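You operate a simulated robot arm through the tools that you are given. There is no shell and no other tool. Be economical: measure what you need, move in short steps, check, and stop when the job is done.

Carry out the task below with a simulated robot arm. There is one attempt and no reset: what you move stays moved.

## Task
Put the blue lid on the plate set and press it at 5 bar.
Fine: square on the middle plate, in press one; the set stays stacked; tray in, guard down, one cycle; leave it in the press; touch no other control.

The check looks at the end state, three seconds after you hand in, the way a careful person would. Anything else that was tipped, shoved, dropped, spilled or broken makes it a failure. A push-on lid holds only when it is set on centred and level and pressed home; a screw cap is set on level and turned clockwise until tight.

## Robot
A 7-joint arm with a two-finger parallel gripper, hanging from a carriage that runs on a gantry, over the field with the corners [-1856, 792], [-1862, -488], [438, -499], [444, 781] (x, y) and turns from -338 to 349 degrees about z. Base frame: it is fixed where the carriage stands at the start and does not move with it; the origin is on the floor, on the carriage's upright axis, x ahead of it, y to its left, z up. Readings come in mm, degrees, newtons and seconds.
With the tool pointing down near the work surface it reaches from about 100 to 660 mm from the robot's upright axis, wherever it stands. Its first joint turns from -143.0 to 143.0 degrees. Places, roughly: press one [300, 500, 1000]; press one air valve handle [0, 400, 1100]; press one clear guard [300, 400, 1300]; press one heat dial [500, 400, 1300]; press one power switch [500, 400, 1100]; press one reset key [500, 400, 1000]; press one stop button [0, 300, 1000]; press one time dial [500, 400, 1200]; press one tray [300, 200, 900]; press two air knob [900, 400, 1200]; press two air valve handle [900, 300, 1100]; press two heat dial [1400, 400, 1300]; press two left start button [900, 200, 800]; press two power switch [1400, 400, 1100]; press two reset key [1400, 400, 1000]; press two right start button [1400, 200, 800]. Payload 1.57 kg.
Tool frame: the origin (TCP) lies between the finger pads and is the grasp point; the fingertips stand 30 mm ahead of it; z points along the fingers, y is the line along which they close. The gripper opens to 110 mm. The fingers are 24 mm wide and 12 mm thick; the gripper's body (48 by 112 mm) begins 78 mm behind the TCP.
Orientation is that of the tool frame in the base frame, as a unit quaternion [x, y, z, w]. With the fingers straight down and closing along the base's y, the tool's x points along the base's -x, its y along +y and its z along -z.

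## Interface
- The arm moves only by the tool step_arm. Its argument "targets" is a list of rows, each a list of 3 entries, a list of its own where there are three numbers: the shift along the base's x, y, z in mm, then the turn, a rotation vector about the base's x, y, z in degrees, then the finger opening in mm, from 0 to 110. In form: [[[tx, ty, tz], [ax, ay, az], fingers], ...]. A call has 1 to 8 rows; each row shifts and turns the commanded pose from where the row before left it. Rows are played at 5 a second. More than 50 mm and 8.6 degrees between two rows, or a gripper value outside its range, and nothing of the call is played. Where a pose cannot be reached the arm comes as near as it can. A force on the tool above 40 N (or 10 N above the force at the start of the call, whichever is more), or a blocked arm, ends the call early, and 0.2 s more pass. The fingers move at their own pace (about 45 mm/s each) and stop on an object; they squeeze with about 26 N. The grip force told is the motor's: it shows also when the fingers shut on nothing. Time passes only in rows, and 0.2 s behind the last, so rows that do not move let the fingers close. The reply holds the time, the measured pose of the TCP, the force on the tool along the base axes, the opening and the grip force, in the units named above and with some noise, with the torque about the TCP (base axes, N m) and any sound that the robot's microphone picked up.
- Cameras (640 x 400 px; columns grow to the right, rows downward): "scene" is now at [248.4, 48.4, 1833.4]; the picture's right is [0.85, -0.53, 0.00], its down [-0.49, -0.79, -0.37] and it looks along [0.20, 0.32, -0.93] (base axes); focal length 265 px, centre (320, 200). "wrist" rides on the gripper at [70, 16, -141] in the tool frame; the picture's right is [-0.23, 0.97, 0.00], its down [-0.86, -0.20, -0.48] and it looks along [-0.47, -0.11, 0.88] (tool axes); focal length 222 px, centre (320, 200). There is no depth. A picture from a camera that has moved, and an enlarged one, comes with that camera's place and axes in the base frame and with its lens.
- get_image(camera): a new picture of that camera. It takes no simulated time.
- raise_lower(by): slides the trunk up (or, below 0, down) by that many mm; the arm and the scene camera ride with it, the base frame stays. It gives what a move gives, with no picture.
- steer(legs): drives the robot by 1 to 6 legs, each [ahead, left, turn to the left] in mm, mm and degrees, along the robot's own axes; the way and the turn of a leg run together, so that a leg with both is an arc; at most 1500 mm and 180 degrees a leg. The arm and the cameras ride along, it lands a little off, and it stops where it bumps. It keeps to its track: a leg is cut to what the track allows. It gives what a move gives.
- head_to(pan, tilt): turns the head with the scene camera to pan (to the left, within 155 degrees either way) and tilt (down, from -29 to 69), counted from straight ahead of the robot. It gives what a move gives.
- inspect(camera, box): a new picture of the part [left, top, right, bottom] of that camera's present view, enlarged. It takes no simulated time.
- job_done(): hands the job in; it is judged then, once.

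Go step by step. Nothing tells you exact positions but the pictures and the camera data: compare them with the known pose of the tool, close in by small moves and look again before you grip or let go. The budget is 120 turns and 78 pictures, counting those below and the enlarged ones. Unless the task says otherwise, let go and move clear before handing in, and close with one line.

The tools are called after "Request:" as name(argument=value, ...) on one line, values as JSON. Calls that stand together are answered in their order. step_arm: Moves the arm, as the interface text tells. Its arguments: {"type":"object","properties":{"targets":{"type":"array","items":{"type":"array"}}},"required":["targets"]} The other tools are called the same way: raise_lower (by) slides the trunk up or down; steer (legs) drives the base; head_to (pan, tilt) turns the head that bears the scene camera; get_image (camera) takes a picture; inspect (camera, box) takes an enlarged picture of a part of a camera's view; job_done () hands the job in.

At the start:

```text
clock: 0.0
position: [360.9, 317.7, 1001.4]
tcp_rot: [0.002, 1.0, 0.0, -0.001]
force: [-0.4, 0.0, 0.1]
wrist_torque: [-0.03, -0.03, 0.04]
finger_gap: 109.8
finger_force: 0.0
trunk travel left (down, up): [-525.0, 70.0]
robot x, y, heading: [0.2, -1.7, 0.1]
head pan, tilt: [58.1, 68.1]
```

scene: 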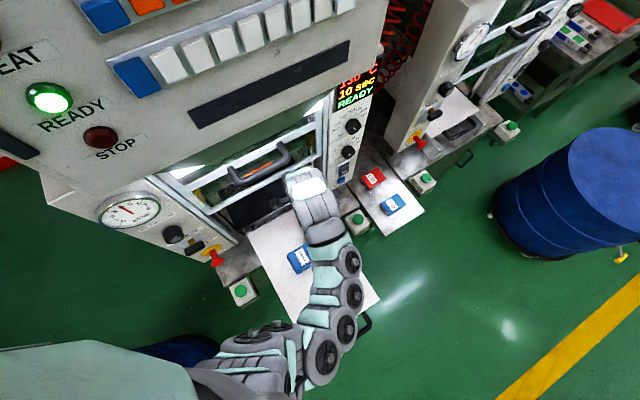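
wrist: 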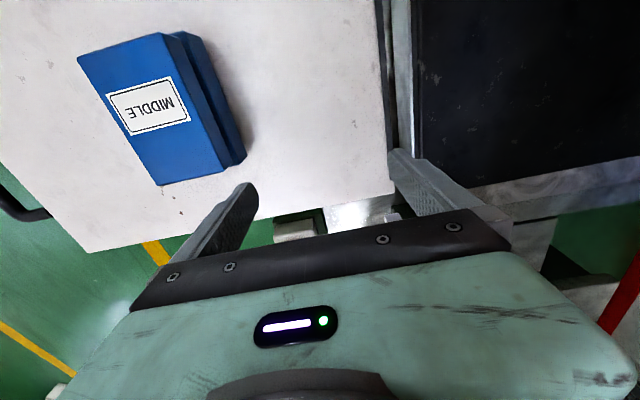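

I see press one with its tray out, carrying a blue stack labelled MIDDLE. A side shelf holds a red and a blue piece. I'll look closer at each.

Request:
inspect(camera="scene", box=[220, 140, 440, 320])

Request:
inspect(camera="scene", box=[60, 150, 300, 310])

Request:
inspect(camera="wrist", box=[40, 0, 300, 220])

```text
2.22 times, centred on (330, 230) of scene
camera zoom: at [248.4, 48.4, 1833.4], right [0.85, -0.53, 0.0], down [-0.49, -0.79, -0.37], along [0.2, 0.32, -0.93], focal length 589 px, centre (298, 133)
```

zoom: 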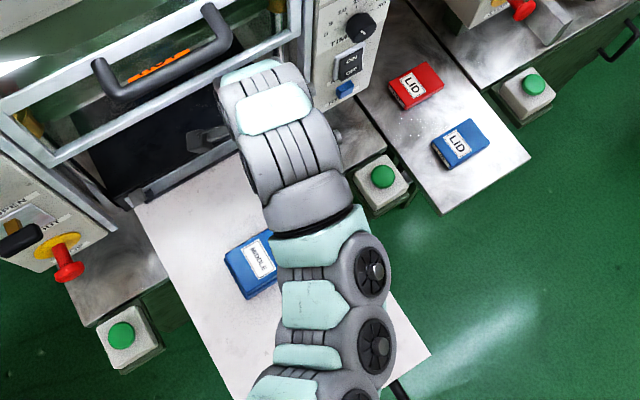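

```text
2.50 times, centred on (180, 230) of scene
camera zoom: at [248.4, 48.4, 1833.4], right [0.85, -0.53, 0.0], down [-0.49, -0.79, -0.37], along [0.2, 0.32, -0.93], focal length 662 px, centre (670, 125)
```

zoom: 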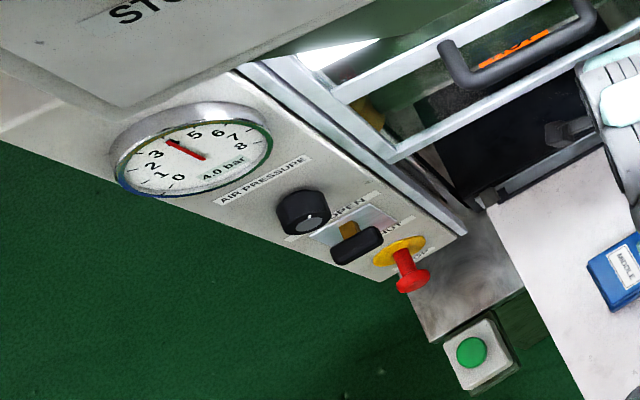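

```text
1.82 times, centred on (170, 110) of wrist
camera zoom: at [292.9, 334.3, 1140.5], right [0.23, 0.97, 0.0], down [0.86, -0.2, 0.48], along [0.47, -0.11, -0.88], focal length 404 px, centre (593, 364)
```

zoom: 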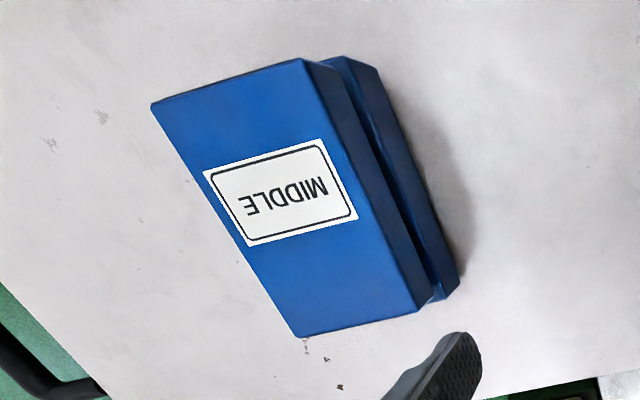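

Gauge reads 4.0 bar, so the regulator will need turning to 5. I'll back off for a frontal view of the press.

Request:
steer(legs=[[0, -400, 0]])

Request:
head_to(pan=75, tilt=45)

Request:
get_image(camera="scene")

```text
clock: 2.5
position: [361.2, -73.6, 1000.5]
tcp_rot: [-0.002, 1.0, -0.001, 0.0]
force: [0.4, 0.1, -0.5]
wrist_torque: [-0.01, 0.02, 0.01]
finger_gap: 109.9
finger_force: 0.0
trunk travel left (down, up): [-525.0, 70.0]
robot x, y, heading: [-0.3, -392.5, 0.2]
head pan, tilt: [58.1, 68.1]
```

```text
clock: 3.3
position: [360.8, -74.8, 1001.9]
tcp_rot: [-0.002, 1.0, 0.001, 0.001]
force: [0.4, 0.4, 0.7]
wrist_torque: [0.02, 0.02, -0.01]
finger_gap: 109.7
finger_force: 0.0
trunk travel left (down, up): [-525.0, 70.0]
robot x, y, heading: [0.3, -393.7, 0.2]
head pan, tilt: [75.0, 45.0]
```

```text
72 pictures are left
camera scene: at [240.1, -314.3, 1861.5], right [0.97, -0.25, 0.0], down [-0.18, -0.68, -0.71], along [0.18, 0.68, -0.71], focal length 265 px, centre (320, 200)
```

scene: 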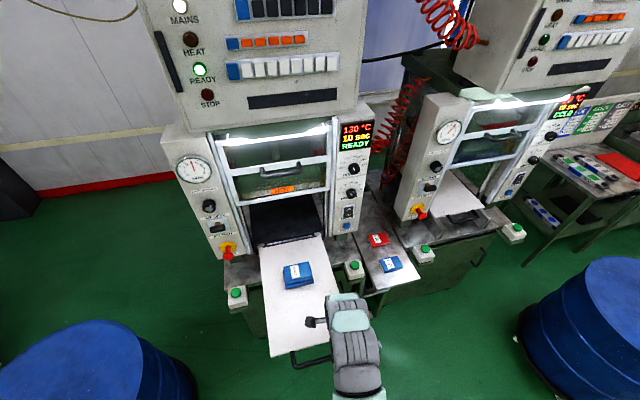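

Request:
inspect(camera="scene", box=[155, 110, 395, 260])

Request:
inspect(camera="scene", box=[160, 140, 256, 200])

Request:
inspect(camera="scene", box=[176, 190, 272, 250])

Request:
inspect(camera="scene", box=[220, 220, 440, 380])

```text
2.67 times, centred on (275, 185) of scene
camera zoom: at [240.1, -314.3, 1861.5], right [0.97, -0.25, 0.0], down [-0.18, -0.68, -0.71], along [0.18, 0.68, -0.71], focal length 706 px, centre (440, 240)
```

zoom: 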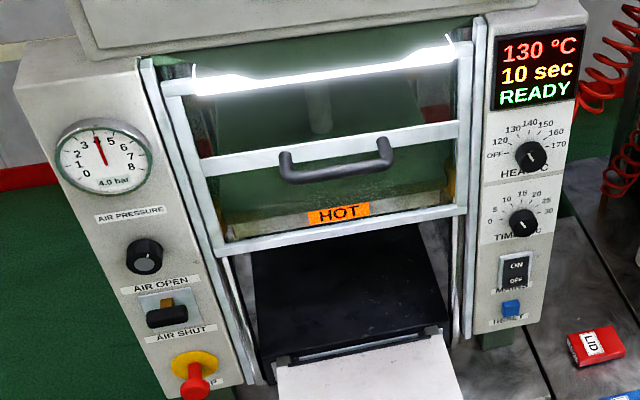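

```text
6.67 times, centred on (208, 170) of scene
camera zoom: at [240.1, -314.3, 1861.5], right [0.97, -0.25, 0.0], down [-0.18, -0.68, -0.71], along [0.18, 0.68, -0.71], focal length 1766 px, centre (1067, 400)
```

zoom: 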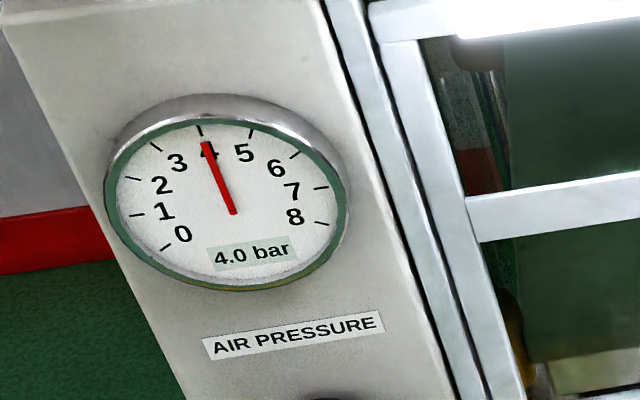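

```text
6.67 times, centred on (224, 220) of scene
camera zoom: at [240.1, -314.3, 1861.5], right [0.97, -0.25, 0.0], down [-0.18, -0.68, -0.71], along [0.18, 0.68, -0.71], focal length 1766 px, centre (960, 67)
```

zoom: 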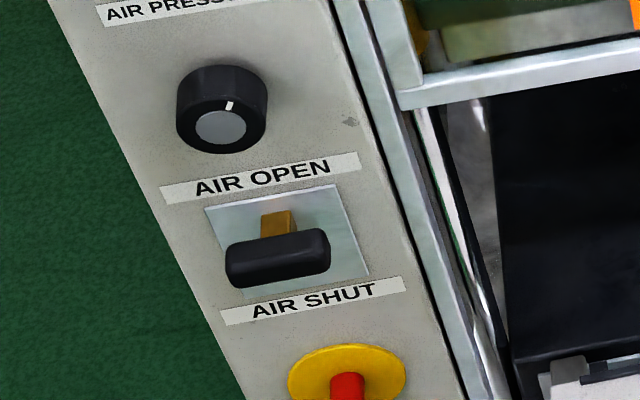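

```text
2.50 times, centred on (330, 300) of scene
camera zoom: at [240.1, -314.3, 1861.5], right [0.97, -0.25, 0.0], down [-0.18, -0.68, -0.71], along [0.18, 0.68, -0.71], focal length 662 px, centre (295, -50)
```

zoom: 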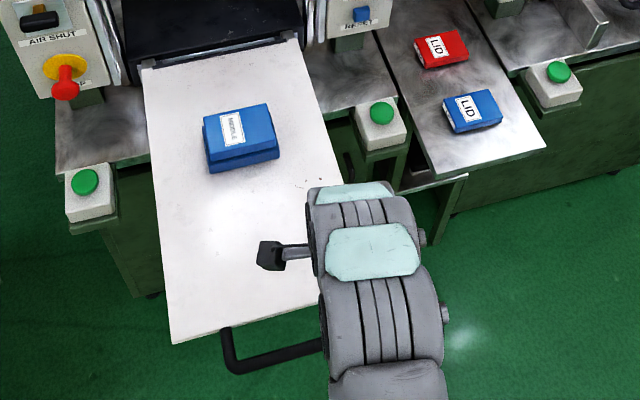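

Triangulated: middle plate top at about (282, 212, 959) and blue lid top at about (689, 213, 848). I'll carry the arm above the lid by driving.

Request:
steer(legs=[[310, 0, 0], [0, 270, 0]])

Request:
get_image(camera="wrist")

```text
clock: 6.9
position: [673.3, 189.7, 1000.6]
tcp_rot: [-0.002, 1.0, -0.001, 0.001]
force: [-0.3, 0.0, -0.1]
wrist_torque: [-0.01, 0.01, -0.01]
finger_gap: 110.0
finger_force: 0.1
trunk travel left (down, up): [-525.0, 70.0]
robot x, y, heading: [314.5, -131.3, 0.3]
head pan, tilt: [75.0, 45.0]
```

```text
67 pictures are left
camera wrist: at [603.4, 205.7, 1140.4], right [0.22, 0.97, 0.0], down [0.86, -0.2, 0.48], along [0.47, -0.11, -0.88], focal length 222 px, centre (320, 200)
```

wrist: 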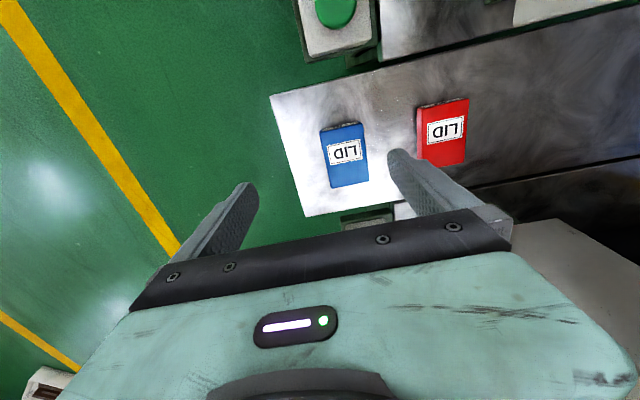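

Blue and red lids are in view. I'll zoom for corners.

Request:
inspect(camera="wrist", box=[290, 90, 482, 210])

Request:
inspect(camera="scene", box=[160, 180, 352, 300])

```text
3.33 times, centred on (386, 150) of wrist
camera zoom: at [603.4, 205.7, 1140.4], right [0.22, 0.97, 0.0], down [0.86, -0.2, 0.48], along [0.47, -0.11, -0.88], focal length 740 px, centre (100, 367)
```

zoom: 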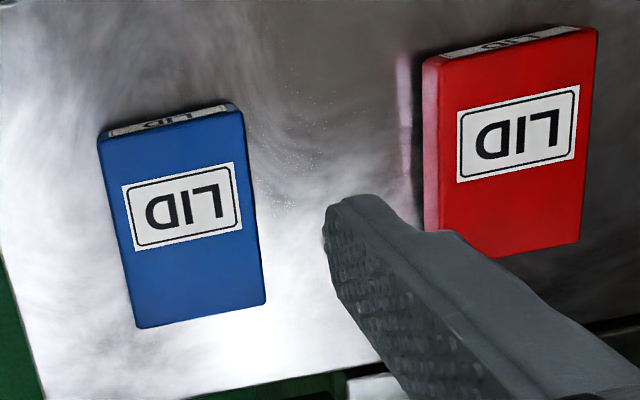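

```text
3.33 times, centred on (256, 240) of scene
camera zoom: at [551.2, -50.2, 1861.6], right [0.97, -0.25, 0.0], down [-0.18, -0.68, -0.71], along [0.18, 0.68, -0.71], focal length 883 px, centre (533, 67)
```

zoom: 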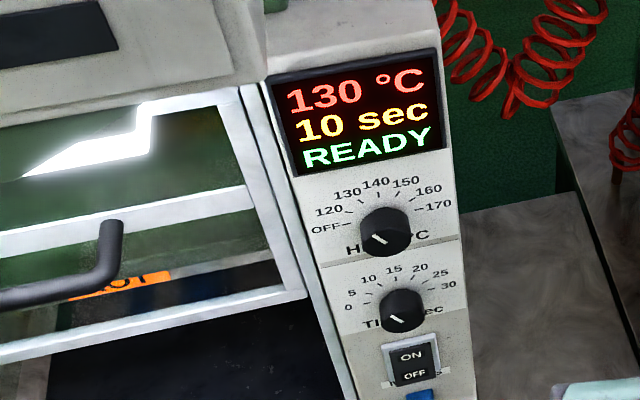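

Lid's top is about 56 × 82 mm, square to the axes, centred near (703, 218). I'll move over it and descend partway.

Request:
step_arm(targets=[[[30, 28, 0], [0, 0, 0], 110], [[0, 0, -40], [0, 0, 0], 110], [[0, 0, -40], [0, 0, 0], 110], [[0, 0, -20], [0, 0, 0], 110], [[0, 0, 0], [0, 0, 0], 110]])

Request:
inspect(camera="wrist", box=[180, 60, 500, 260])

Request:
head_to(pan=68, tilt=66)

Request:
get_image(camera="scene")

```text
clock: 8.1
position: [702.5, 216.5, 901.3]
tcp_rot: [-0.002, 1.0, 0.001, 0.001]
force: [-0.2, -0.2, -0.3]
wrist_torque: [0.03, 0.01, -0.02]
finger_gap: 110.0
finger_force: 0.1
trunk travel left (down, up): [-525.0, 70.0]
robot x, y, heading: [312.8, -131.1, 0.6]
head pan, tilt: [75.0, 45.0]
```

```text
2.00 times, centred on (340, 160) of wrist
camera zoom: at [634.4, 232.7, 1040.8], right [0.22, 0.97, 0.0], down [0.86, -0.2, 0.48], along [0.47, -0.11, -0.88], focal length 444 px, centre (280, 280)
```

zoom: 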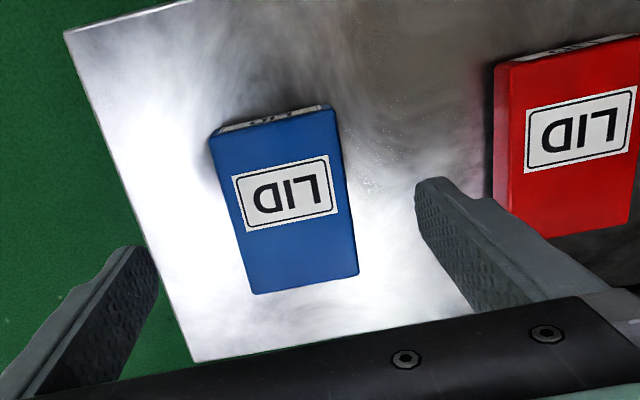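

```text
clock: 9.0
position: [702.7, 216.5, 901.0]
tcp_rot: [-0.002, 1.0, 0.001, 0.0]
force: [-0.3, -0.5, -0.4]
wrist_torque: [-0.02, 0.0, 0.01]
finger_gap: 110.0
finger_force: 0.0
trunk travel left (down, up): [-525.0, 70.0]
robot x, y, heading: [314.7, -127.3, 0.3]
head pan, tilt: [68.0, 66.0]
```

```text
63 pictures are left
camera scene: at [552.6, -73.5, 1835.6], right [0.93, -0.37, 0.0], down [-0.34, -0.85, -0.41], along [0.15, 0.38, -0.91], focal length 265 px, centre (320, 200)
```

scene: 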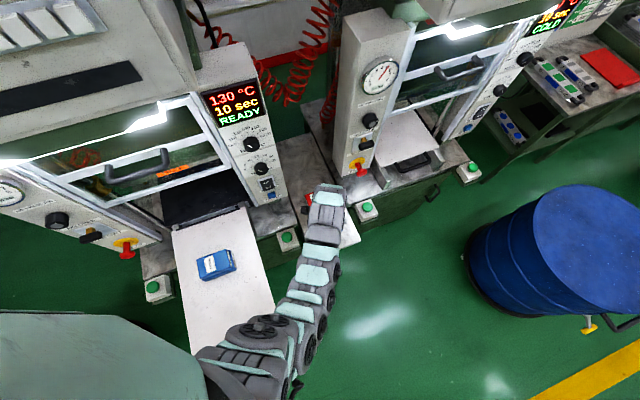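

The closer view puts the lid's top nearer z≈820, centre about (713, 220). I'll correct and lower with a look before going alongside it.

Request:
step_arm(targets=[[[10, 3, 0], [0, 0, 0], 90], [[0, 0, -25], [0, 0, 0], 90], [[0, 0, -20], [0, 0, 0], 90], [[0, 0, 0], [0, 0, 0], 90]])

Request:
get_image(camera="wrist")

```text
clock: 10.0
position: [713.3, 221.6, 856.5]
tcp_rot: [-0.001, 1.0, 0.0, -0.001]
force: [0.1, 0.1, 0.7]
wrist_torque: [0.0, -0.03, 0.01]
finger_gap: 90.3
finger_force: 0.1
trunk travel left (down, up): [-525.0, 70.0]
robot x, y, heading: [310.9, -131.3, 0.5]
head pan, tilt: [68.0, 66.0]
```

```text
62 pictures are left
camera wrist: at [644.6, 237.3, 995.9], right [0.22, 0.97, 0.0], down [0.86, -0.2, 0.48], along [0.47, -0.11, -0.88], focal length 222 px, centre (320, 200)
```

wrist: 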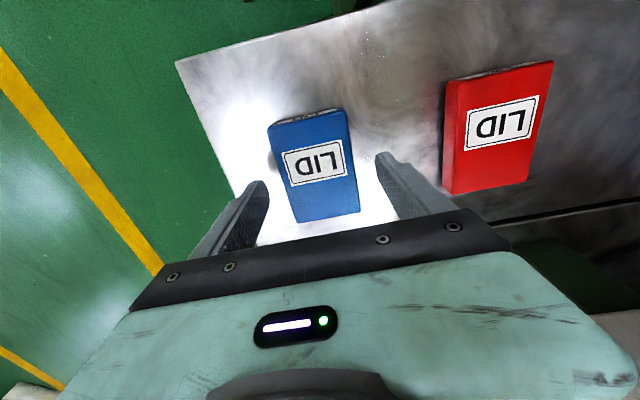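

Aligned now. I'll feel for the shelf by going down gently with force stop.

Request:
step_arm(targets=[[[-2, -1, -10], [0, 0, 0], 90], [[0, 0, -3], [0, 0, 0], 90], [[0, 0, -3], [0, 0, 0], 90]])

Request:
inspect(camera="wrist", box=[180, 60, 500, 260])

```text
clock: 10.8
position: [711.1, 220.8, 839.7]
tcp_rot: [-0.003, 1.0, 0.0, 0.0]
force: [0.0, -0.5, -0.6]
wrist_torque: [-0.02, -0.01, 0.01]
finger_gap: 89.9
finger_force: 0.0
trunk travel left (down, up): [-525.0, 70.0]
robot x, y, heading: [308.8, -128.4, 0.2]
head pan, tilt: [68.0, 66.0]
```

```text
2.00 times, centred on (340, 160) of wrist
camera zoom: at [642.4, 235.9, 979.1], right [0.22, 0.97, 0.0], down [0.86, -0.2, 0.48], along [0.47, -0.11, -0.88], focal length 444 px, centre (280, 280)
```

zoom: 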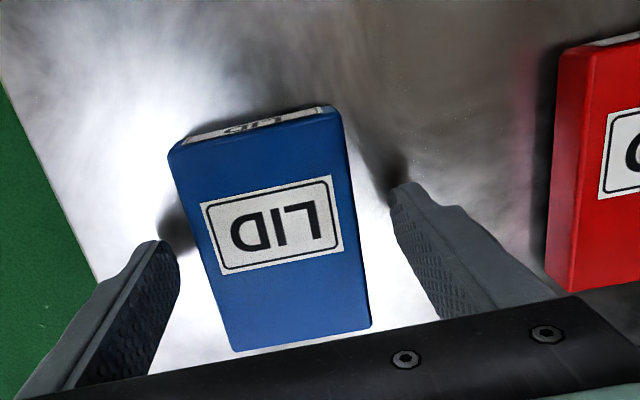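

Still clear; continue down in small rows.

Request:
step_arm(targets=[[[0, 0, -3], [0, 0, 0], 90], [[0, 0, -3], [0, 0, 0], 90], [[0, 0, -2], [0, 0, 0], 90]])

Request:
inspect(camera="wrist", box=[180, 60, 500, 260])

```text
clock: 11.6
position: [711.1, 218.5, 831.2]
tcp_rot: [-0.002, 1.0, -0.001, 0.001]
force: [-0.3, -0.3, 0.1]
wrist_torque: [0.0, 0.01, 0.01]
finger_gap: 90.0
finger_force: 0.0
trunk travel left (down, up): [-525.0, 70.0]
robot x, y, heading: [309.4, -129.3, 0.2]
head pan, tilt: [68.0, 66.0]
```

```text
2.00 times, centred on (340, 160) of wrist
camera zoom: at [641.7, 234.4, 971.1], right [0.22, 0.97, 0.0], down [0.86, -0.2, 0.48], along [0.47, -0.11, -0.88], focal length 444 px, centre (280, 280)
```

zoom: 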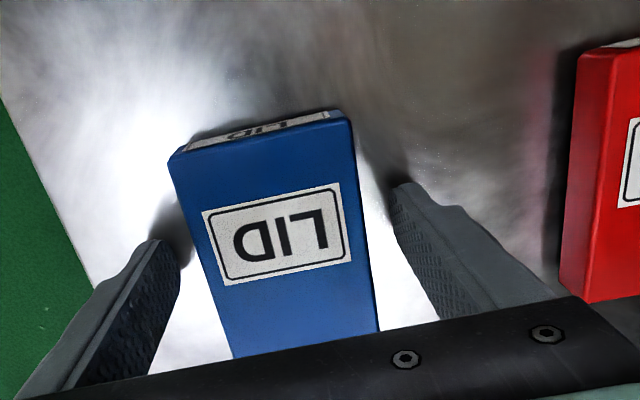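

Request:
step_arm(targets=[[[0, 1, -2], [0, 0, 0], 90], [[0, 0, -2], [0, 0, 0], 90], [[0, 0, 0], [0, 0, 0], 90]])

```text
clock: 12.2
position: [709.9, 222.5, 830.1]
tcp_rot: [-0.002, 1.0, 0.001, 0.0]
force: [-7.7, -6.0, 32.1]
wrist_torque: [-1.78, 0.12, -0.28]
finger_gap: 94.9
finger_force: 3.3
trunk travel left (down, up): [-525.0, 70.0]
robot x, y, heading: [311.2, -129.0, 0.1]
head pan, tilt: [68.0, 66.0]
stopped in row 3: the force on the tool passed its limit at 44 N (the readings are from after the stop); the commanded pose is now the measured one
```

Touched the shelf at z≈800. I'll rise 5 mm and close on the lid.

Request:
step_arm(targets=[[[0, -1, 5], [0, 0, 0], 90], [[0, 0, 0], [0, 0, 0], 70], [[0, 0, 0], [0, 0, 0], 60], [[0, 0, 0], [0, 0, 0], 50], [[0, 0, 0], [0, 0, 0], 40], [[0, 0, 0], [0, 0, 0], 40]])

Request:
inspect(camera="wrist", box=[180, 60, 500, 260])

```text
clock: 13.6
position: [709.1, 221.4, 832.5]
tcp_rot: [-0.002, 1.0, 0.001, 0.0]
force: [0.9, 0.6, 0.0]
wrist_torque: [0.0, 0.01, 0.01]
finger_gap: 61.8
finger_force: 25.7
trunk travel left (down, up): [-525.0, 70.0]
robot x, y, heading: [309.9, -129.7, 0.3]
head pan, tilt: [68.0, 66.0]
```

```text
2.00 times, centred on (340, 160) of wrist
camera zoom: at [640.4, 236.3, 973.5], right [0.22, 0.97, 0.0], down [0.86, -0.2, 0.48], along [0.47, -0.11, -0.88], focal length 444 px, centre (280, 280)
```

zoom: 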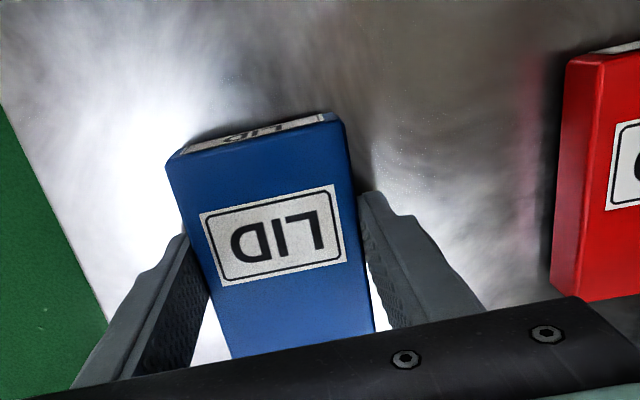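

Gripped (61.8 mm). Lift straight up.

Request:
step_arm(targets=[[[0, 0, 10], [0, 0, 0], 40], [[0, 0, 30], [0, 0, 0], 40], [[0, 0, 40], [0, 0, 0], 40], [[0, 0, 40], [0, 0, 0], 40], [[0, 0, 40], [0, 0, 0], 40], [[0, 0, 40], [0, 0, 0], 40], [[0, 0, 40], [0, 0, 0], 40]])

Request:
get_image(camera="wrist")

Request:
inspect(camera="scene", box=[170, 200, 330, 300])

```text
clock: 15.2
position: [711.2, 219.3, 1072.8]
tcp_rot: [-0.003, 1.0, 0.0, -0.001]
force: [-0.3, 0.5, -0.3]
wrist_torque: [0.03, 0.01, -0.01]
finger_gap: 40.1
finger_force: 0.0
trunk travel left (down, up): [-525.0, 70.0]
robot x, y, heading: [317.0, -128.2, -0.2]
head pan, tilt: [68.0, 66.0]
```

```text
58 pictures are left
camera wrist: at [642.9, 235.3, 1212.7], right [0.22, 0.97, 0.0], down [0.86, -0.2, 0.48], along [0.47, -0.1, -0.88], focal length 222 px, centre (320, 200)
```

wrist: 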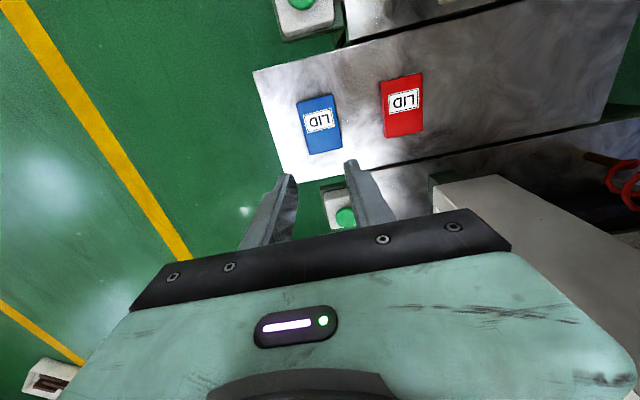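

```text
4.00 times, centred on (250, 250) of scene
camera zoom: at [552.4, -73.7, 1835.5], right [0.93, -0.37, 0.0], down [-0.34, -0.85, -0.41], along [0.15, 0.38, -0.91], focal length 1060 px, centre (600, 0)
```

zoom: 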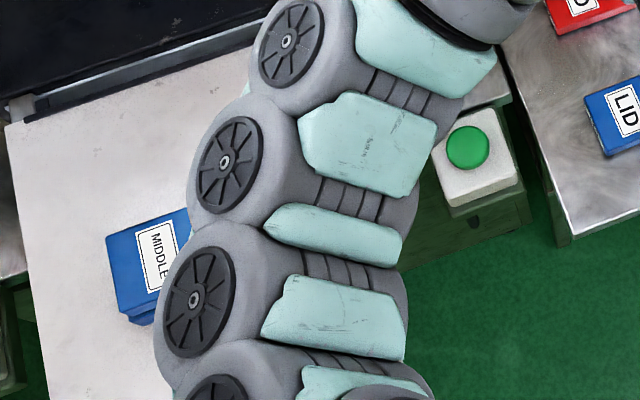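

The fingers slid off and the lid stayed on the shelf. I'll go back down, look, and grip deeper, lifting slowly.

Request:
step_arm(targets=[[[0, 0, -40], [0, 0, 0], 90], [[0, 0, -40], [0, 0, 0], 90], [[0, 0, -40], [0, 0, 0], 90], [[0, 0, -40], [0, 0, 0], 90], [[0, 0, -30], [0, 0, 0], 90], [[0, 0, 0], [0, 0, 0], 90]])

Request:
inspect(camera="wrist", box=[180, 60, 500, 260])

```text
clock: 16.6
position: [710.7, 220.7, 880.8]
tcp_rot: [-0.002, 1.0, 0.002, 0.0]
force: [0.0, -0.6, -0.2]
wrist_torque: [0.03, -0.01, 0.01]
finger_gap: 90.1
finger_force: 0.0
trunk travel left (down, up): [-525.0, 70.0]
robot x, y, heading: [310.1, -130.9, 0.4]
head pan, tilt: [68.0, 66.0]
```

```text
2.00 times, centred on (340, 160) of wrist
camera zoom: at [642.2, 236.1, 1020.4], right [0.22, 0.97, 0.0], down [0.86, -0.2, 0.48], along [0.47, -0.1, -0.88], focal length 444 px, centre (280, 280)
```

zoom: 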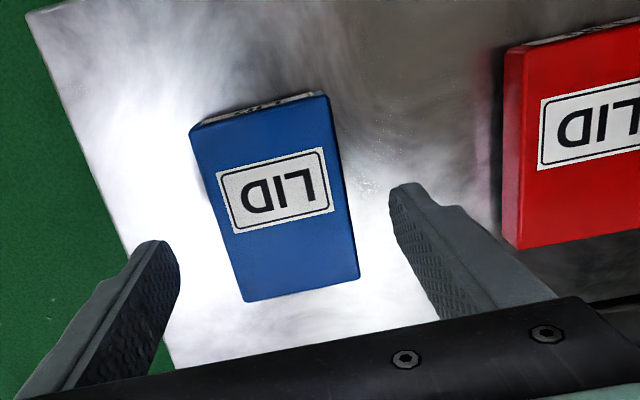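

Lid is still flat and in place, centre about (713, 220.5). Descend deeper and grip with more settling time.

Request:
step_arm(targets=[[[2, 0, -25], [0, 0, 0], 90], [[0, 0, -20], [0, 0, 0], 90], [[0, 0, -4], [0, 0, 0], 90], [[0, 0, 0], [0, 0, 0], 90]])

```text
clock: 17.6
position: [712.1, 221.4, 832.8]
tcp_rot: [-0.001, 1.0, 0.001, -0.001]
force: [0.9, 0.5, 0.5]
wrist_torque: [-0.03, 0.01, -0.02]
finger_gap: 90.1
finger_force: 0.0
trunk travel left (down, up): [-525.0, 70.0]
robot x, y, heading: [310.0, -133.3, 0.2]
head pan, tilt: [68.0, 66.0]
```

Request:
step_arm(targets=[[[0, 0, -2], [0, 0, 0], 70], [[0, 0, 0], [0, 0, 0], 40], [[0, 0, 0], [0, 0, 0], 30], [[0, 0, 0], [0, 0, 0], 30], [[0, 0, 0], [0, 0, 0], 30], [[0, 0, 3], [0, 0, 0], 30], [[0, 0, 4], [0, 0, 0], 30], [[0, 0, 5], [0, 0, 0], 30]])

Request:
inspect(camera="wrist", box=[180, 60, 500, 260])

```text
clock: 19.4
position: [713.4, 220.1, 844.6]
tcp_rot: [-0.002, 1.0, 0.001, 0.001]
force: [0.0, 0.5, -2.4]
wrist_torque: [0.02, 0.03, 0.0]
finger_gap: 61.4
finger_force: 26.0
trunk travel left (down, up): [-525.0, 70.0]
robot x, y, heading: [310.0, -128.1, 0.2]
head pan, tilt: [68.0, 66.0]
```

```text
2.00 times, centred on (340, 160) of wrist
camera zoom: at [643.7, 235.7, 984.1], right [0.22, 0.97, 0.0], down [0.86, -0.2, 0.48], along [0.47, -0.1, -0.88], focal length 444 px, centre (280, 280)
```

zoom: 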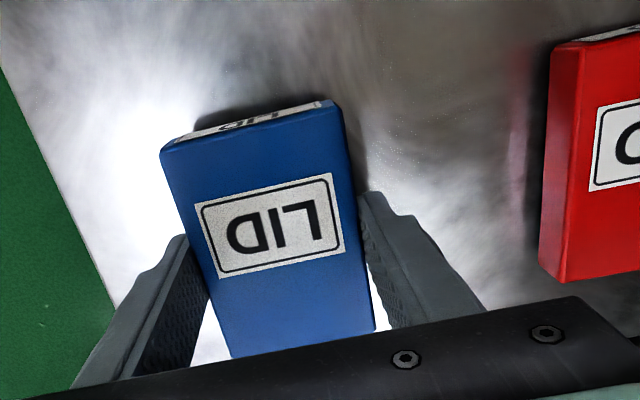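

Now it holds (−2.4 N weight). Lift gradually.

Request:
step_arm(targets=[[[0, 0, 6], [0, 0, 0], 20], [[0, 0, 10], [0, 0, 0], 20], [[0, 0, 15], [0, 0, 0], 20], [[0, 0, 20], [0, 0, 0], 20], [[0, 0, 20], [0, 0, 0], 20], [[0, 0, 20], [0, 0, 0], 20], [[0, 0, 20], [0, 0, 0], 20], [[0, 0, 15], [0, 0, 0], 20]])

Request:
step_arm(targets=[[[0, 0, 15], [0, 0, 0], 20], [[0, 0, 20], [0, 0, 0], 20], [[0, 0, 20], [0, 0, 0], 20], [[0, 0, 20], [0, 0, 0], 20], [[0, 0, 15], [0, 0, 0], 20], [[0, 0, 10], [0, 0, 0], 20]])

Request:
get_image(camera="wrist")

```text
clock: 21.2
position: [712.8, 222.1, 971.3]
tcp_rot: [-0.002, 1.0, 0.002, -0.001]
force: [0.4, -0.4, -2.4]
wrist_torque: [0.02, -0.01, 0.01]
finger_gap: 61.6
finger_force: 26.2
trunk travel left (down, up): [-525.0, 70.0]
robot x, y, heading: [313.7, -132.4, 0.4]
head pan, tilt: [68.0, 66.0]
```

```text
clock: 22.6
position: [711.4, 219.5, 1073.2]
tcp_rot: [-0.002, 1.0, 0.002, 0.0]
force: [0.2, -0.9, -1.8]
wrist_torque: [0.01, -0.04, 0.0]
finger_gap: 61.4
finger_force: 26.6
trunk travel left (down, up): [-525.0, 70.0]
robot x, y, heading: [312.3, -129.4, 0.3]
head pan, tilt: [68.0, 66.0]
```

```text
54 pictures are left
camera wrist: at [643.0, 235.8, 1211.9], right [0.22, 0.97, 0.0], down [0.86, -0.2, 0.48], along [0.47, -0.11, -0.88], focal length 222 px, centre (320, 200)
```

wrist: 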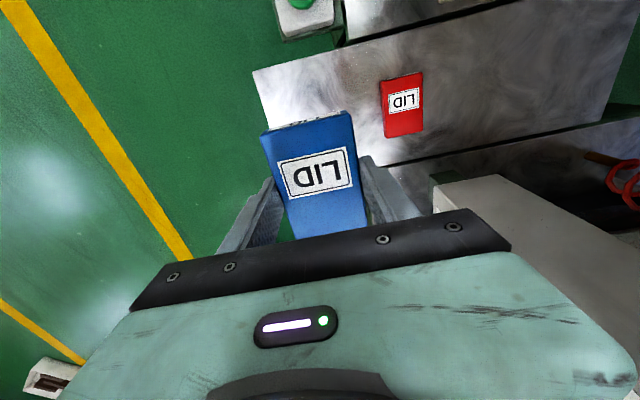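

Lid is securely held and level. I'll drive back toward the tray, stopping short of the set to measure it with the wrist camera.

Request:
steer(legs=[[0, -60, 0], [-540, 0, 0]])

Request:
get_image(camera="wrist")

Request:
get_image(camera="scene")

```text
clock: 26.3
position: [171.3, 157.0, 1072.3]
tcp_rot: [0.0, 1.0, 0.001, 0.0]
force: [0.0, -0.2, -3.0]
wrist_torque: [0.0, -0.02, 0.01]
finger_gap: 61.6
finger_force: 26.1
trunk travel left (down, up): [-525.0, 70.0]
robot x, y, heading: [-227.8, -188.5, 0.1]
head pan, tilt: [68.0, 66.0]
```

```text
53 pictures are left
camera wrist: at [103.1, 172.3, 1211.7], right [0.23, 0.97, 0.0], down [0.86, -0.2, 0.48], along [0.47, -0.11, -0.88], focal length 222 px, centre (320, 200)
```

wrist: 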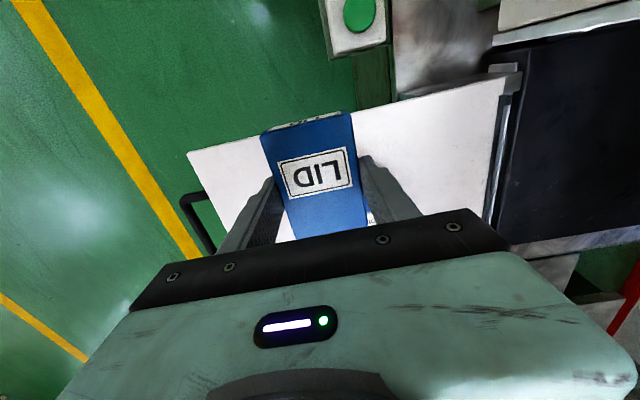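

```text
52 pictures are left
camera scene: at [11.2, -136.8, 1835.5], right [0.93, -0.37, 0.0], down [-0.34, -0.85, -0.41], along [0.15, 0.38, -0.91], focal length 265 px, centre (320, 200)
```

scene: 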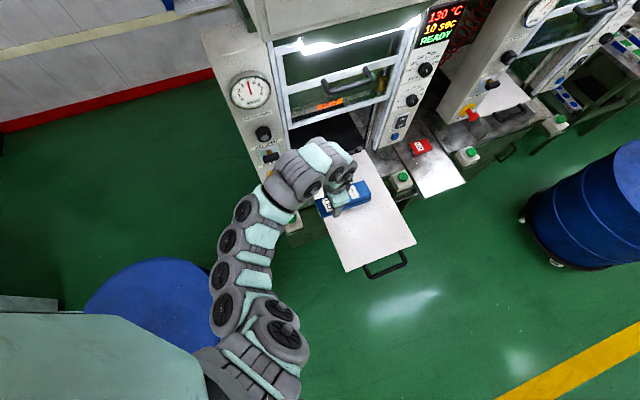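

The held lid hides the set; shift sideways to expose it.

Request:
steer(legs=[[20, -120, 0]])

Request:
get_image(camera="wrist")

Request:
inspect(camera="scene", box=[290, 110, 450, 210])

```text
clock: 27.5
position: [192.4, 36.4, 1071.3]
tcp_rot: [0.0, 1.0, 0.002, 0.001]
force: [0.1, 0.5, -3.0]
wrist_torque: [0.01, 0.03, 0.0]
finger_gap: 61.6
finger_force: 26.5
trunk travel left (down, up): [-525.0, 70.0]
robot x, y, heading: [-209.7, -313.3, 0.3]
head pan, tilt: [68.0, 66.0]
```

```text
51 pictures are left
camera wrist: at [123.0, 52.6, 1211.7], right [0.23, 0.97, 0.0], down [0.86, -0.2, 0.48], along [0.47, -0.11, -0.88], focal length 222 px, centre (320, 200)
```

wrist: 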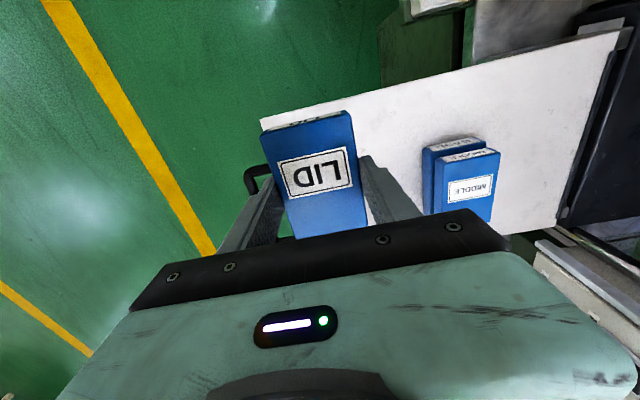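

```text
4.00 times, centred on (370, 160) of scene
camera zoom: at [30.8, -256.5, 1835.5], right [0.93, -0.37, 0.0], down [-0.34, -0.85, -0.41], along [0.15, 0.38, -0.91], focal length 1060 px, centre (120, 360)
```

zoom: 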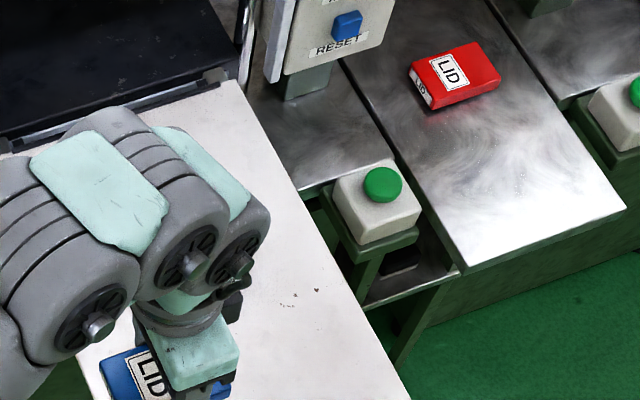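

Request:
inspect(camera="wrist", box=[400, 110, 544, 200])

```text
4.44 times, centred on (472, 155) of wrist
camera zoom: at [123.0, 52.6, 1211.7], right [0.23, 0.97, 0.0], down [0.86, -0.2, 0.48], along [0.47, -0.11, -0.88], focal length 987 px, centre (-356, 400)
```

zoom: 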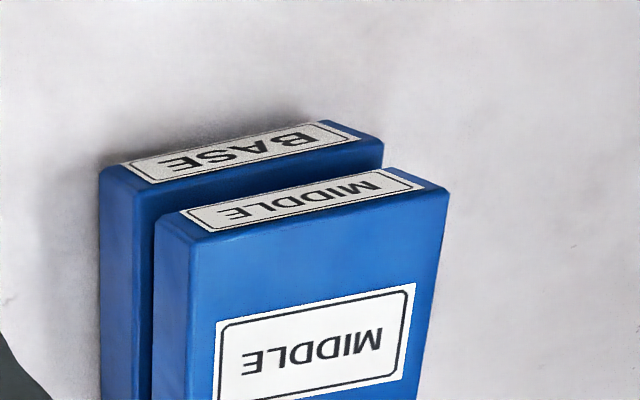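

Plate top is at z≈960, x 242.5–341.5, y 175–238 (centre ≈ 292, 206.5). I'll drive over it and then fine-tune with the arm.

Request:
steer(legs=[[97, 169, 0]])

Request:
head_to(pan=68, tilt=62)

Request:
get_image(camera="scene")

```text
clock: 29.1
position: [287.1, 198.1, 1072.2]
tcp_rot: [0.002, 1.0, 0.0, 0.0]
force: [-0.7, -1.4, -2.4]
wrist_torque: [0.0, 0.0, 0.0]
finger_gap: 61.4
finger_force: 25.9
trunk travel left (down, up): [-525.0, 70.0]
robot x, y, heading: [-111.6, -149.8, -0.0]
head pan, tilt: [68.0, 66.0]
```

```text
clock: 29.7
position: [286.4, 198.1, 1070.3]
tcp_rot: [0.002, 1.0, 0.001, 0.0]
force: [0.6, -1.1, -2.4]
wrist_torque: [0.03, -0.01, 0.01]
finger_gap: 61.5
finger_force: 25.9
trunk travel left (down, up): [-525.0, 70.0]
robot x, y, heading: [-114.5, -150.2, -0.2]
head pan, tilt: [68.0, 62.0]
```

```text
48 pictures are left
camera scene: at [127.8, -89.6, 1839.8], right [0.93, -0.38, 0.0], down [-0.33, -0.82, -0.47], along [0.18, 0.43, -0.88], focal length 265 px, centre (320, 200)
```

scene: 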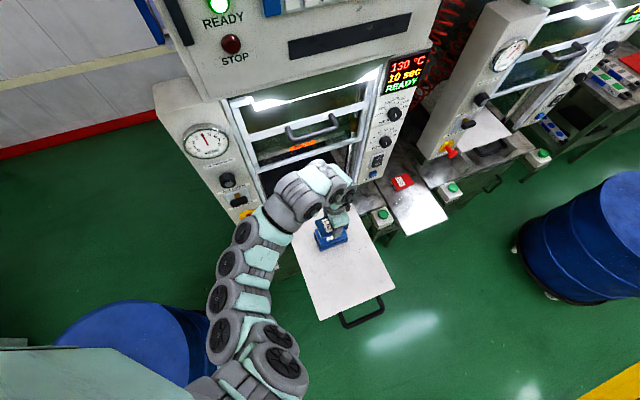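

Fine-tune in x/y and lower to about 25 mm above the plate, then compare edges.

Request:
step_arm(targets=[[[5, 8.5, -10], [0, 0, 0], 20], [[0, 0, -20], [0, 0, 0], 20], [[0, 0, -20], [0, 0, 0], 20], [[0, 0, -5], [0, 0, 0], 20], [[0, 0, 0], [0, 0, 0], 20]])

Request:
inspect(camera="scene", box=[292, 190, 372, 260])

Request:
inspect(camera="wrist", box=[220, 80, 412, 250])

```text
clock: 30.9
position: [290.2, 206.7, 1015.9]
tcp_rot: [0.002, 1.0, 0.001, 0.0]
force: [-0.1, 1.3, -1.9]
wrist_torque: [0.02, 0.0, 0.03]
finger_gap: 61.7
finger_force: 26.1
trunk travel left (down, up): [-525.0, 70.0]
robot x, y, heading: [-113.4, -150.5, -0.3]
head pan, tilt: [68.0, 62.0]
```

```text
5.71 times, centred on (332, 225) of scene
camera zoom: at [127.8, -89.6, 1839.8], right [0.93, -0.38, 0.0], down [-0.33, -0.82, -0.47], along [0.18, 0.43, -0.88], focal length 1514 px, centre (251, 57)
```

zoom: 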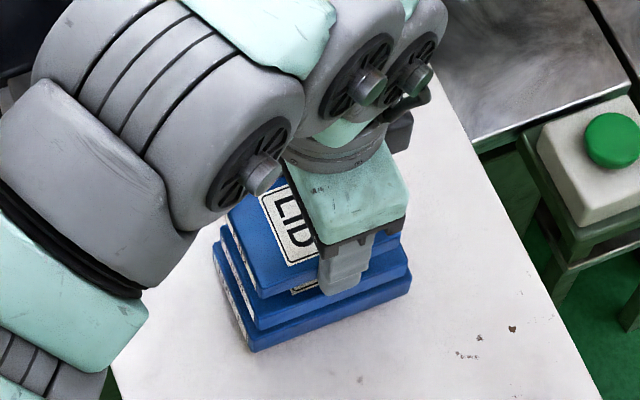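

```text
2.35 times, centred on (316, 165) of wrist
camera zoom: at [222.0, 223.7, 1155.8], right [0.23, 0.97, 0.0], down [0.85, -0.2, 0.48], along [0.47, -0.11, -0.88], focal length 523 px, centre (329, 282)
```

zoom: 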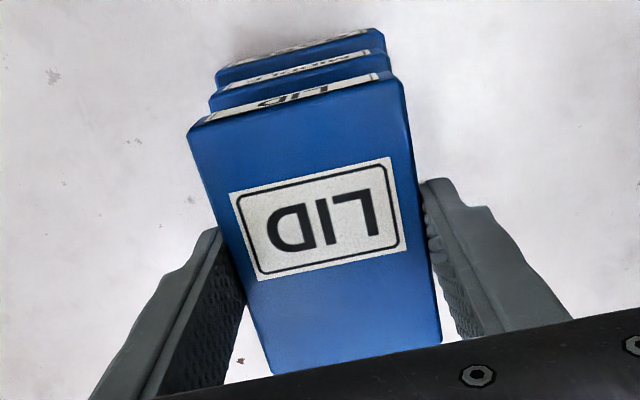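

Lid (≈92 mm long) and middle plate (≈100 mm) nearly concentric. A tighter zoom to settle the last millimetres.

Request:
inspect(camera="scene", box=[315, 222, 371, 257])

Request:
inspect(camera="wrist", box=[264, 85, 360, 145])

```text
11.43 times, centred on (343, 240) of scene
camera zoom: at [127.8, -89.6, 1839.8], right [0.93, -0.38, 0.0], down [-0.33, -0.82, -0.47], along [0.18, 0.43, -0.88], focal length 3027 px, centre (57, -251)
```

zoom: 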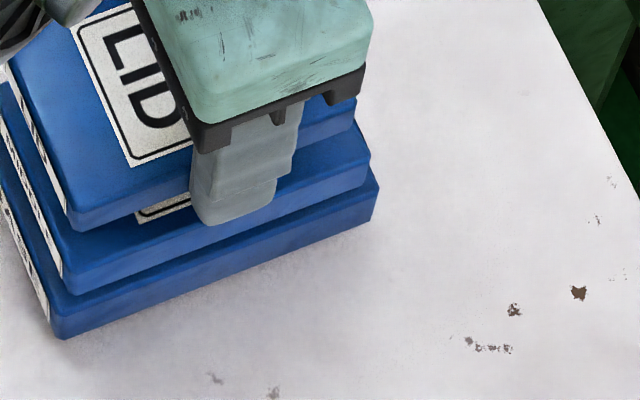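

```text
6.67 times, centred on (312, 115) of wrist
camera zoom: at [222.0, 223.7, 1155.8], right [0.23, 0.97, 0.0], down [0.85, -0.2, 0.48], along [0.47, -0.11, -0.88], focal length 1481 px, centre (373, 767)
```

zoom: 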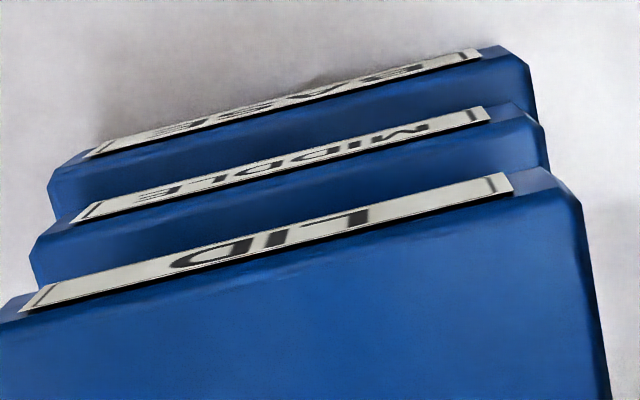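

Small correction (+2.3 x, −0.9 y), then lower toward contact.

Request:
step_arm(targets=[[[2.3, -0.9, 0], [0, 0, 0], 20], [[0, 0, -8], [0, 0, 0], 20], [[0, 0, -6], [0, 0, 0], 20], [[0, 0, -4], [0, 0, 0], 20], [[0, 0, 0], [0, 0, 0], 20]])

Request:
inspect(camera="scene", box=[315, 222, 371, 257])

```text
clock: 32.1
position: [295.1, 204.8, 996.6]
tcp_rot: [0.002, 1.0, 0.001, -0.001]
force: [-0.7, 0.6, -2.7]
wrist_torque: [0.01, 0.01, -0.01]
finger_gap: 61.6
finger_force: 26.0
trunk travel left (down, up): [-525.0, 70.0]
robot x, y, heading: [-116.5, -149.4, -0.1]
head pan, tilt: [68.0, 62.0]
```

```text
11.43 times, centred on (343, 240) of scene
camera zoom: at [127.8, -89.6, 1839.8], right [0.93, -0.38, 0.0], down [-0.33, -0.82, -0.47], along [0.18, 0.43, -0.88], focal length 3027 px, centre (57, -251)
```

zoom: 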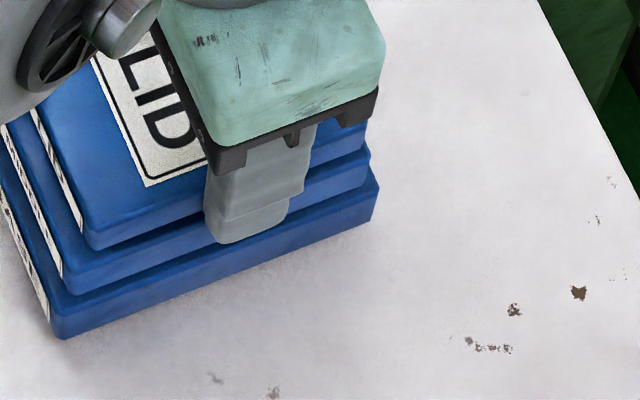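

Image shows the lid now about 2.7 mm too far in +x; correct and recheck.

Request:
step_arm(targets=[[[-2.7, 0, 0], [0, 0, 0], 20], [[0, 0, -3], [0, 0, 0], 20], [[0, 0, 0], [0, 0, 0], 20], [[0, 0, 0], [0, 0, 0], 20]])

Request:
inspect(camera="scene", box=[315, 222, 371, 257])

Request:
inspect(camera="wrist", box=[264, 85, 360, 145])

```text
clock: 33.1
position: [293.9, 206.7, 995.1]
tcp_rot: [0.002, 1.0, 0.002, 0.0]
force: [-2.8, -2.0, 12.1]
wrist_torque: [-0.27, 0.35, 0.05]
finger_gap: 61.8
finger_force: 25.9
trunk travel left (down, up): [-525.0, 70.0]
robot x, y, heading: [-114.9, -149.3, -0.1]
head pan, tilt: [68.0, 62.0]
```

```text
11.43 times, centred on (343, 240) of scene
camera zoom: at [128.0, -89.5, 1840.1], right [0.93, -0.38, 0.0], down [-0.33, -0.82, -0.47], along [0.18, 0.44, -0.88], focal length 3027 px, centre (57, -251)
```

zoom: 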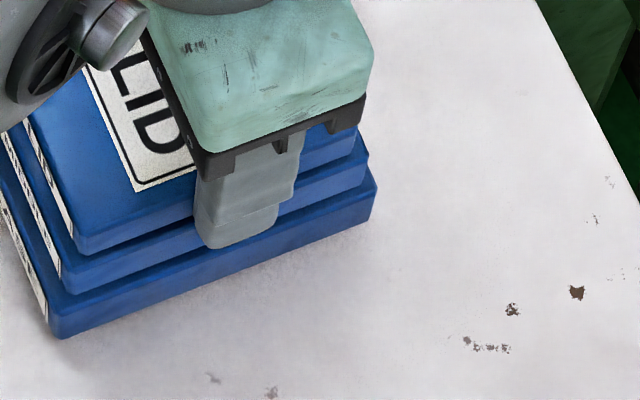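

```text
6.67 times, centred on (312, 115) of wrist
camera zoom: at [224.0, 222.9, 1135.9], right [0.23, 0.97, 0.0], down [0.85, -0.2, 0.48], along [0.47, -0.11, -0.88], focal length 1481 px, centre (373, 767)
```

zoom: 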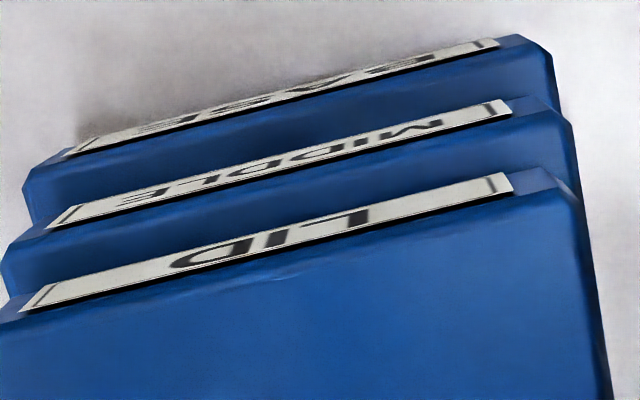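

Contact made (12 N) and the lid is centred within about 1 mm in both views. Release and rise.

Request:
step_arm(targets=[[[0, 0, 0.8], [0, 0, 0], 20], [[0, 0, 0], [0, 0, 0], 64], [[0, 0, 0], [0, 0, 0], 68], [[0, 0, 0], [0, 0, 0], 76], [[0, 0, 0], [0, 0, 0], 80], [[0, 0, 10], [0, 0, 0], 80], [[0, 0, 30], [0, 0, 0], 80], [[0, 0, 40], [0, 0, 0], 80]])

Request:
step_arm(targets=[[[0, 0, 40], [0, 0, 0], 80], [[0, 0, 30], [0, 0, 0], 80]])

Request:
inspect(camera="wrist", box=[220, 60, 412, 230])

Request:
inspect(camera="scene", box=[305, 210, 369, 250])

```text
clock: 34.9
position: [289.8, 204.8, 1077.6]
tcp_rot: [0.002, 1.0, 0.001, 0.0]
force: [0.4, -0.7, -1.5]
wrist_torque: [0.02, 0.01, 0.01]
finger_gap: 79.9
finger_force: 0.1
trunk travel left (down, up): [-525.0, 70.0]
robot x, y, heading: [-116.0, -146.8, -0.4]
head pan, tilt: [68.0, 62.0]
```

```text
clock: 35.5
position: [290.6, 205.0, 1125.6]
tcp_rot: [0.001, 1.0, 0.001, 0.0]
force: [0.5, 0.3, 0.1]
wrist_torque: [-0.03, -0.02, 0.0]
finger_gap: 79.8
finger_force: 0.0
out of reach, approached as far as the arm can: row 2
trunk travel left (down, up): [-525.0, 70.0]
robot x, y, heading: [-111.3, -149.4, 0.0]
head pan, tilt: [68.0, 62.0]
```

```text
2.35 times, centred on (316, 145) of wrist
camera zoom: at [223.0, 220.4, 1265.6], right [0.23, 0.97, 0.0], down [0.85, -0.2, 0.48], along [0.47, -0.11, -0.88], focal length 523 px, centre (329, 329)
```

zoom: 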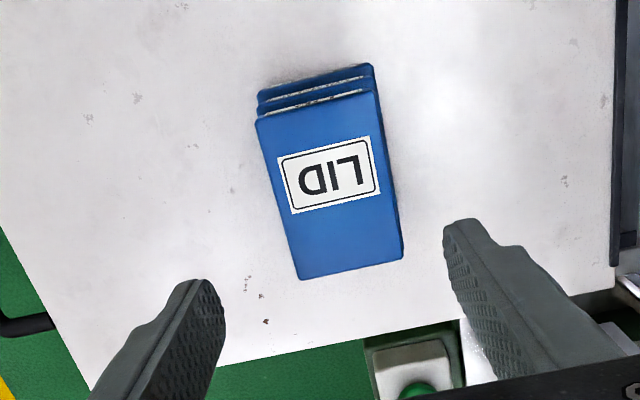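

```text
10.00 times, centred on (337, 230) of scene
camera zoom: at [127.9, -89.5, 1839.8], right [0.93, -0.38, 0.0], down [-0.33, -0.82, -0.47], along [0.18, 0.43, -0.88], focal length 2649 px, centre (150, -100)
```

zoom: 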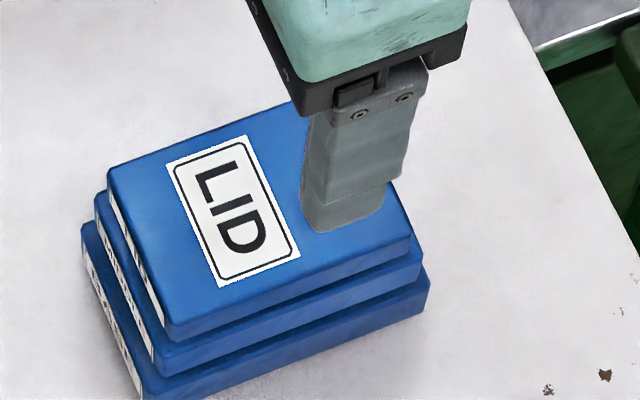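

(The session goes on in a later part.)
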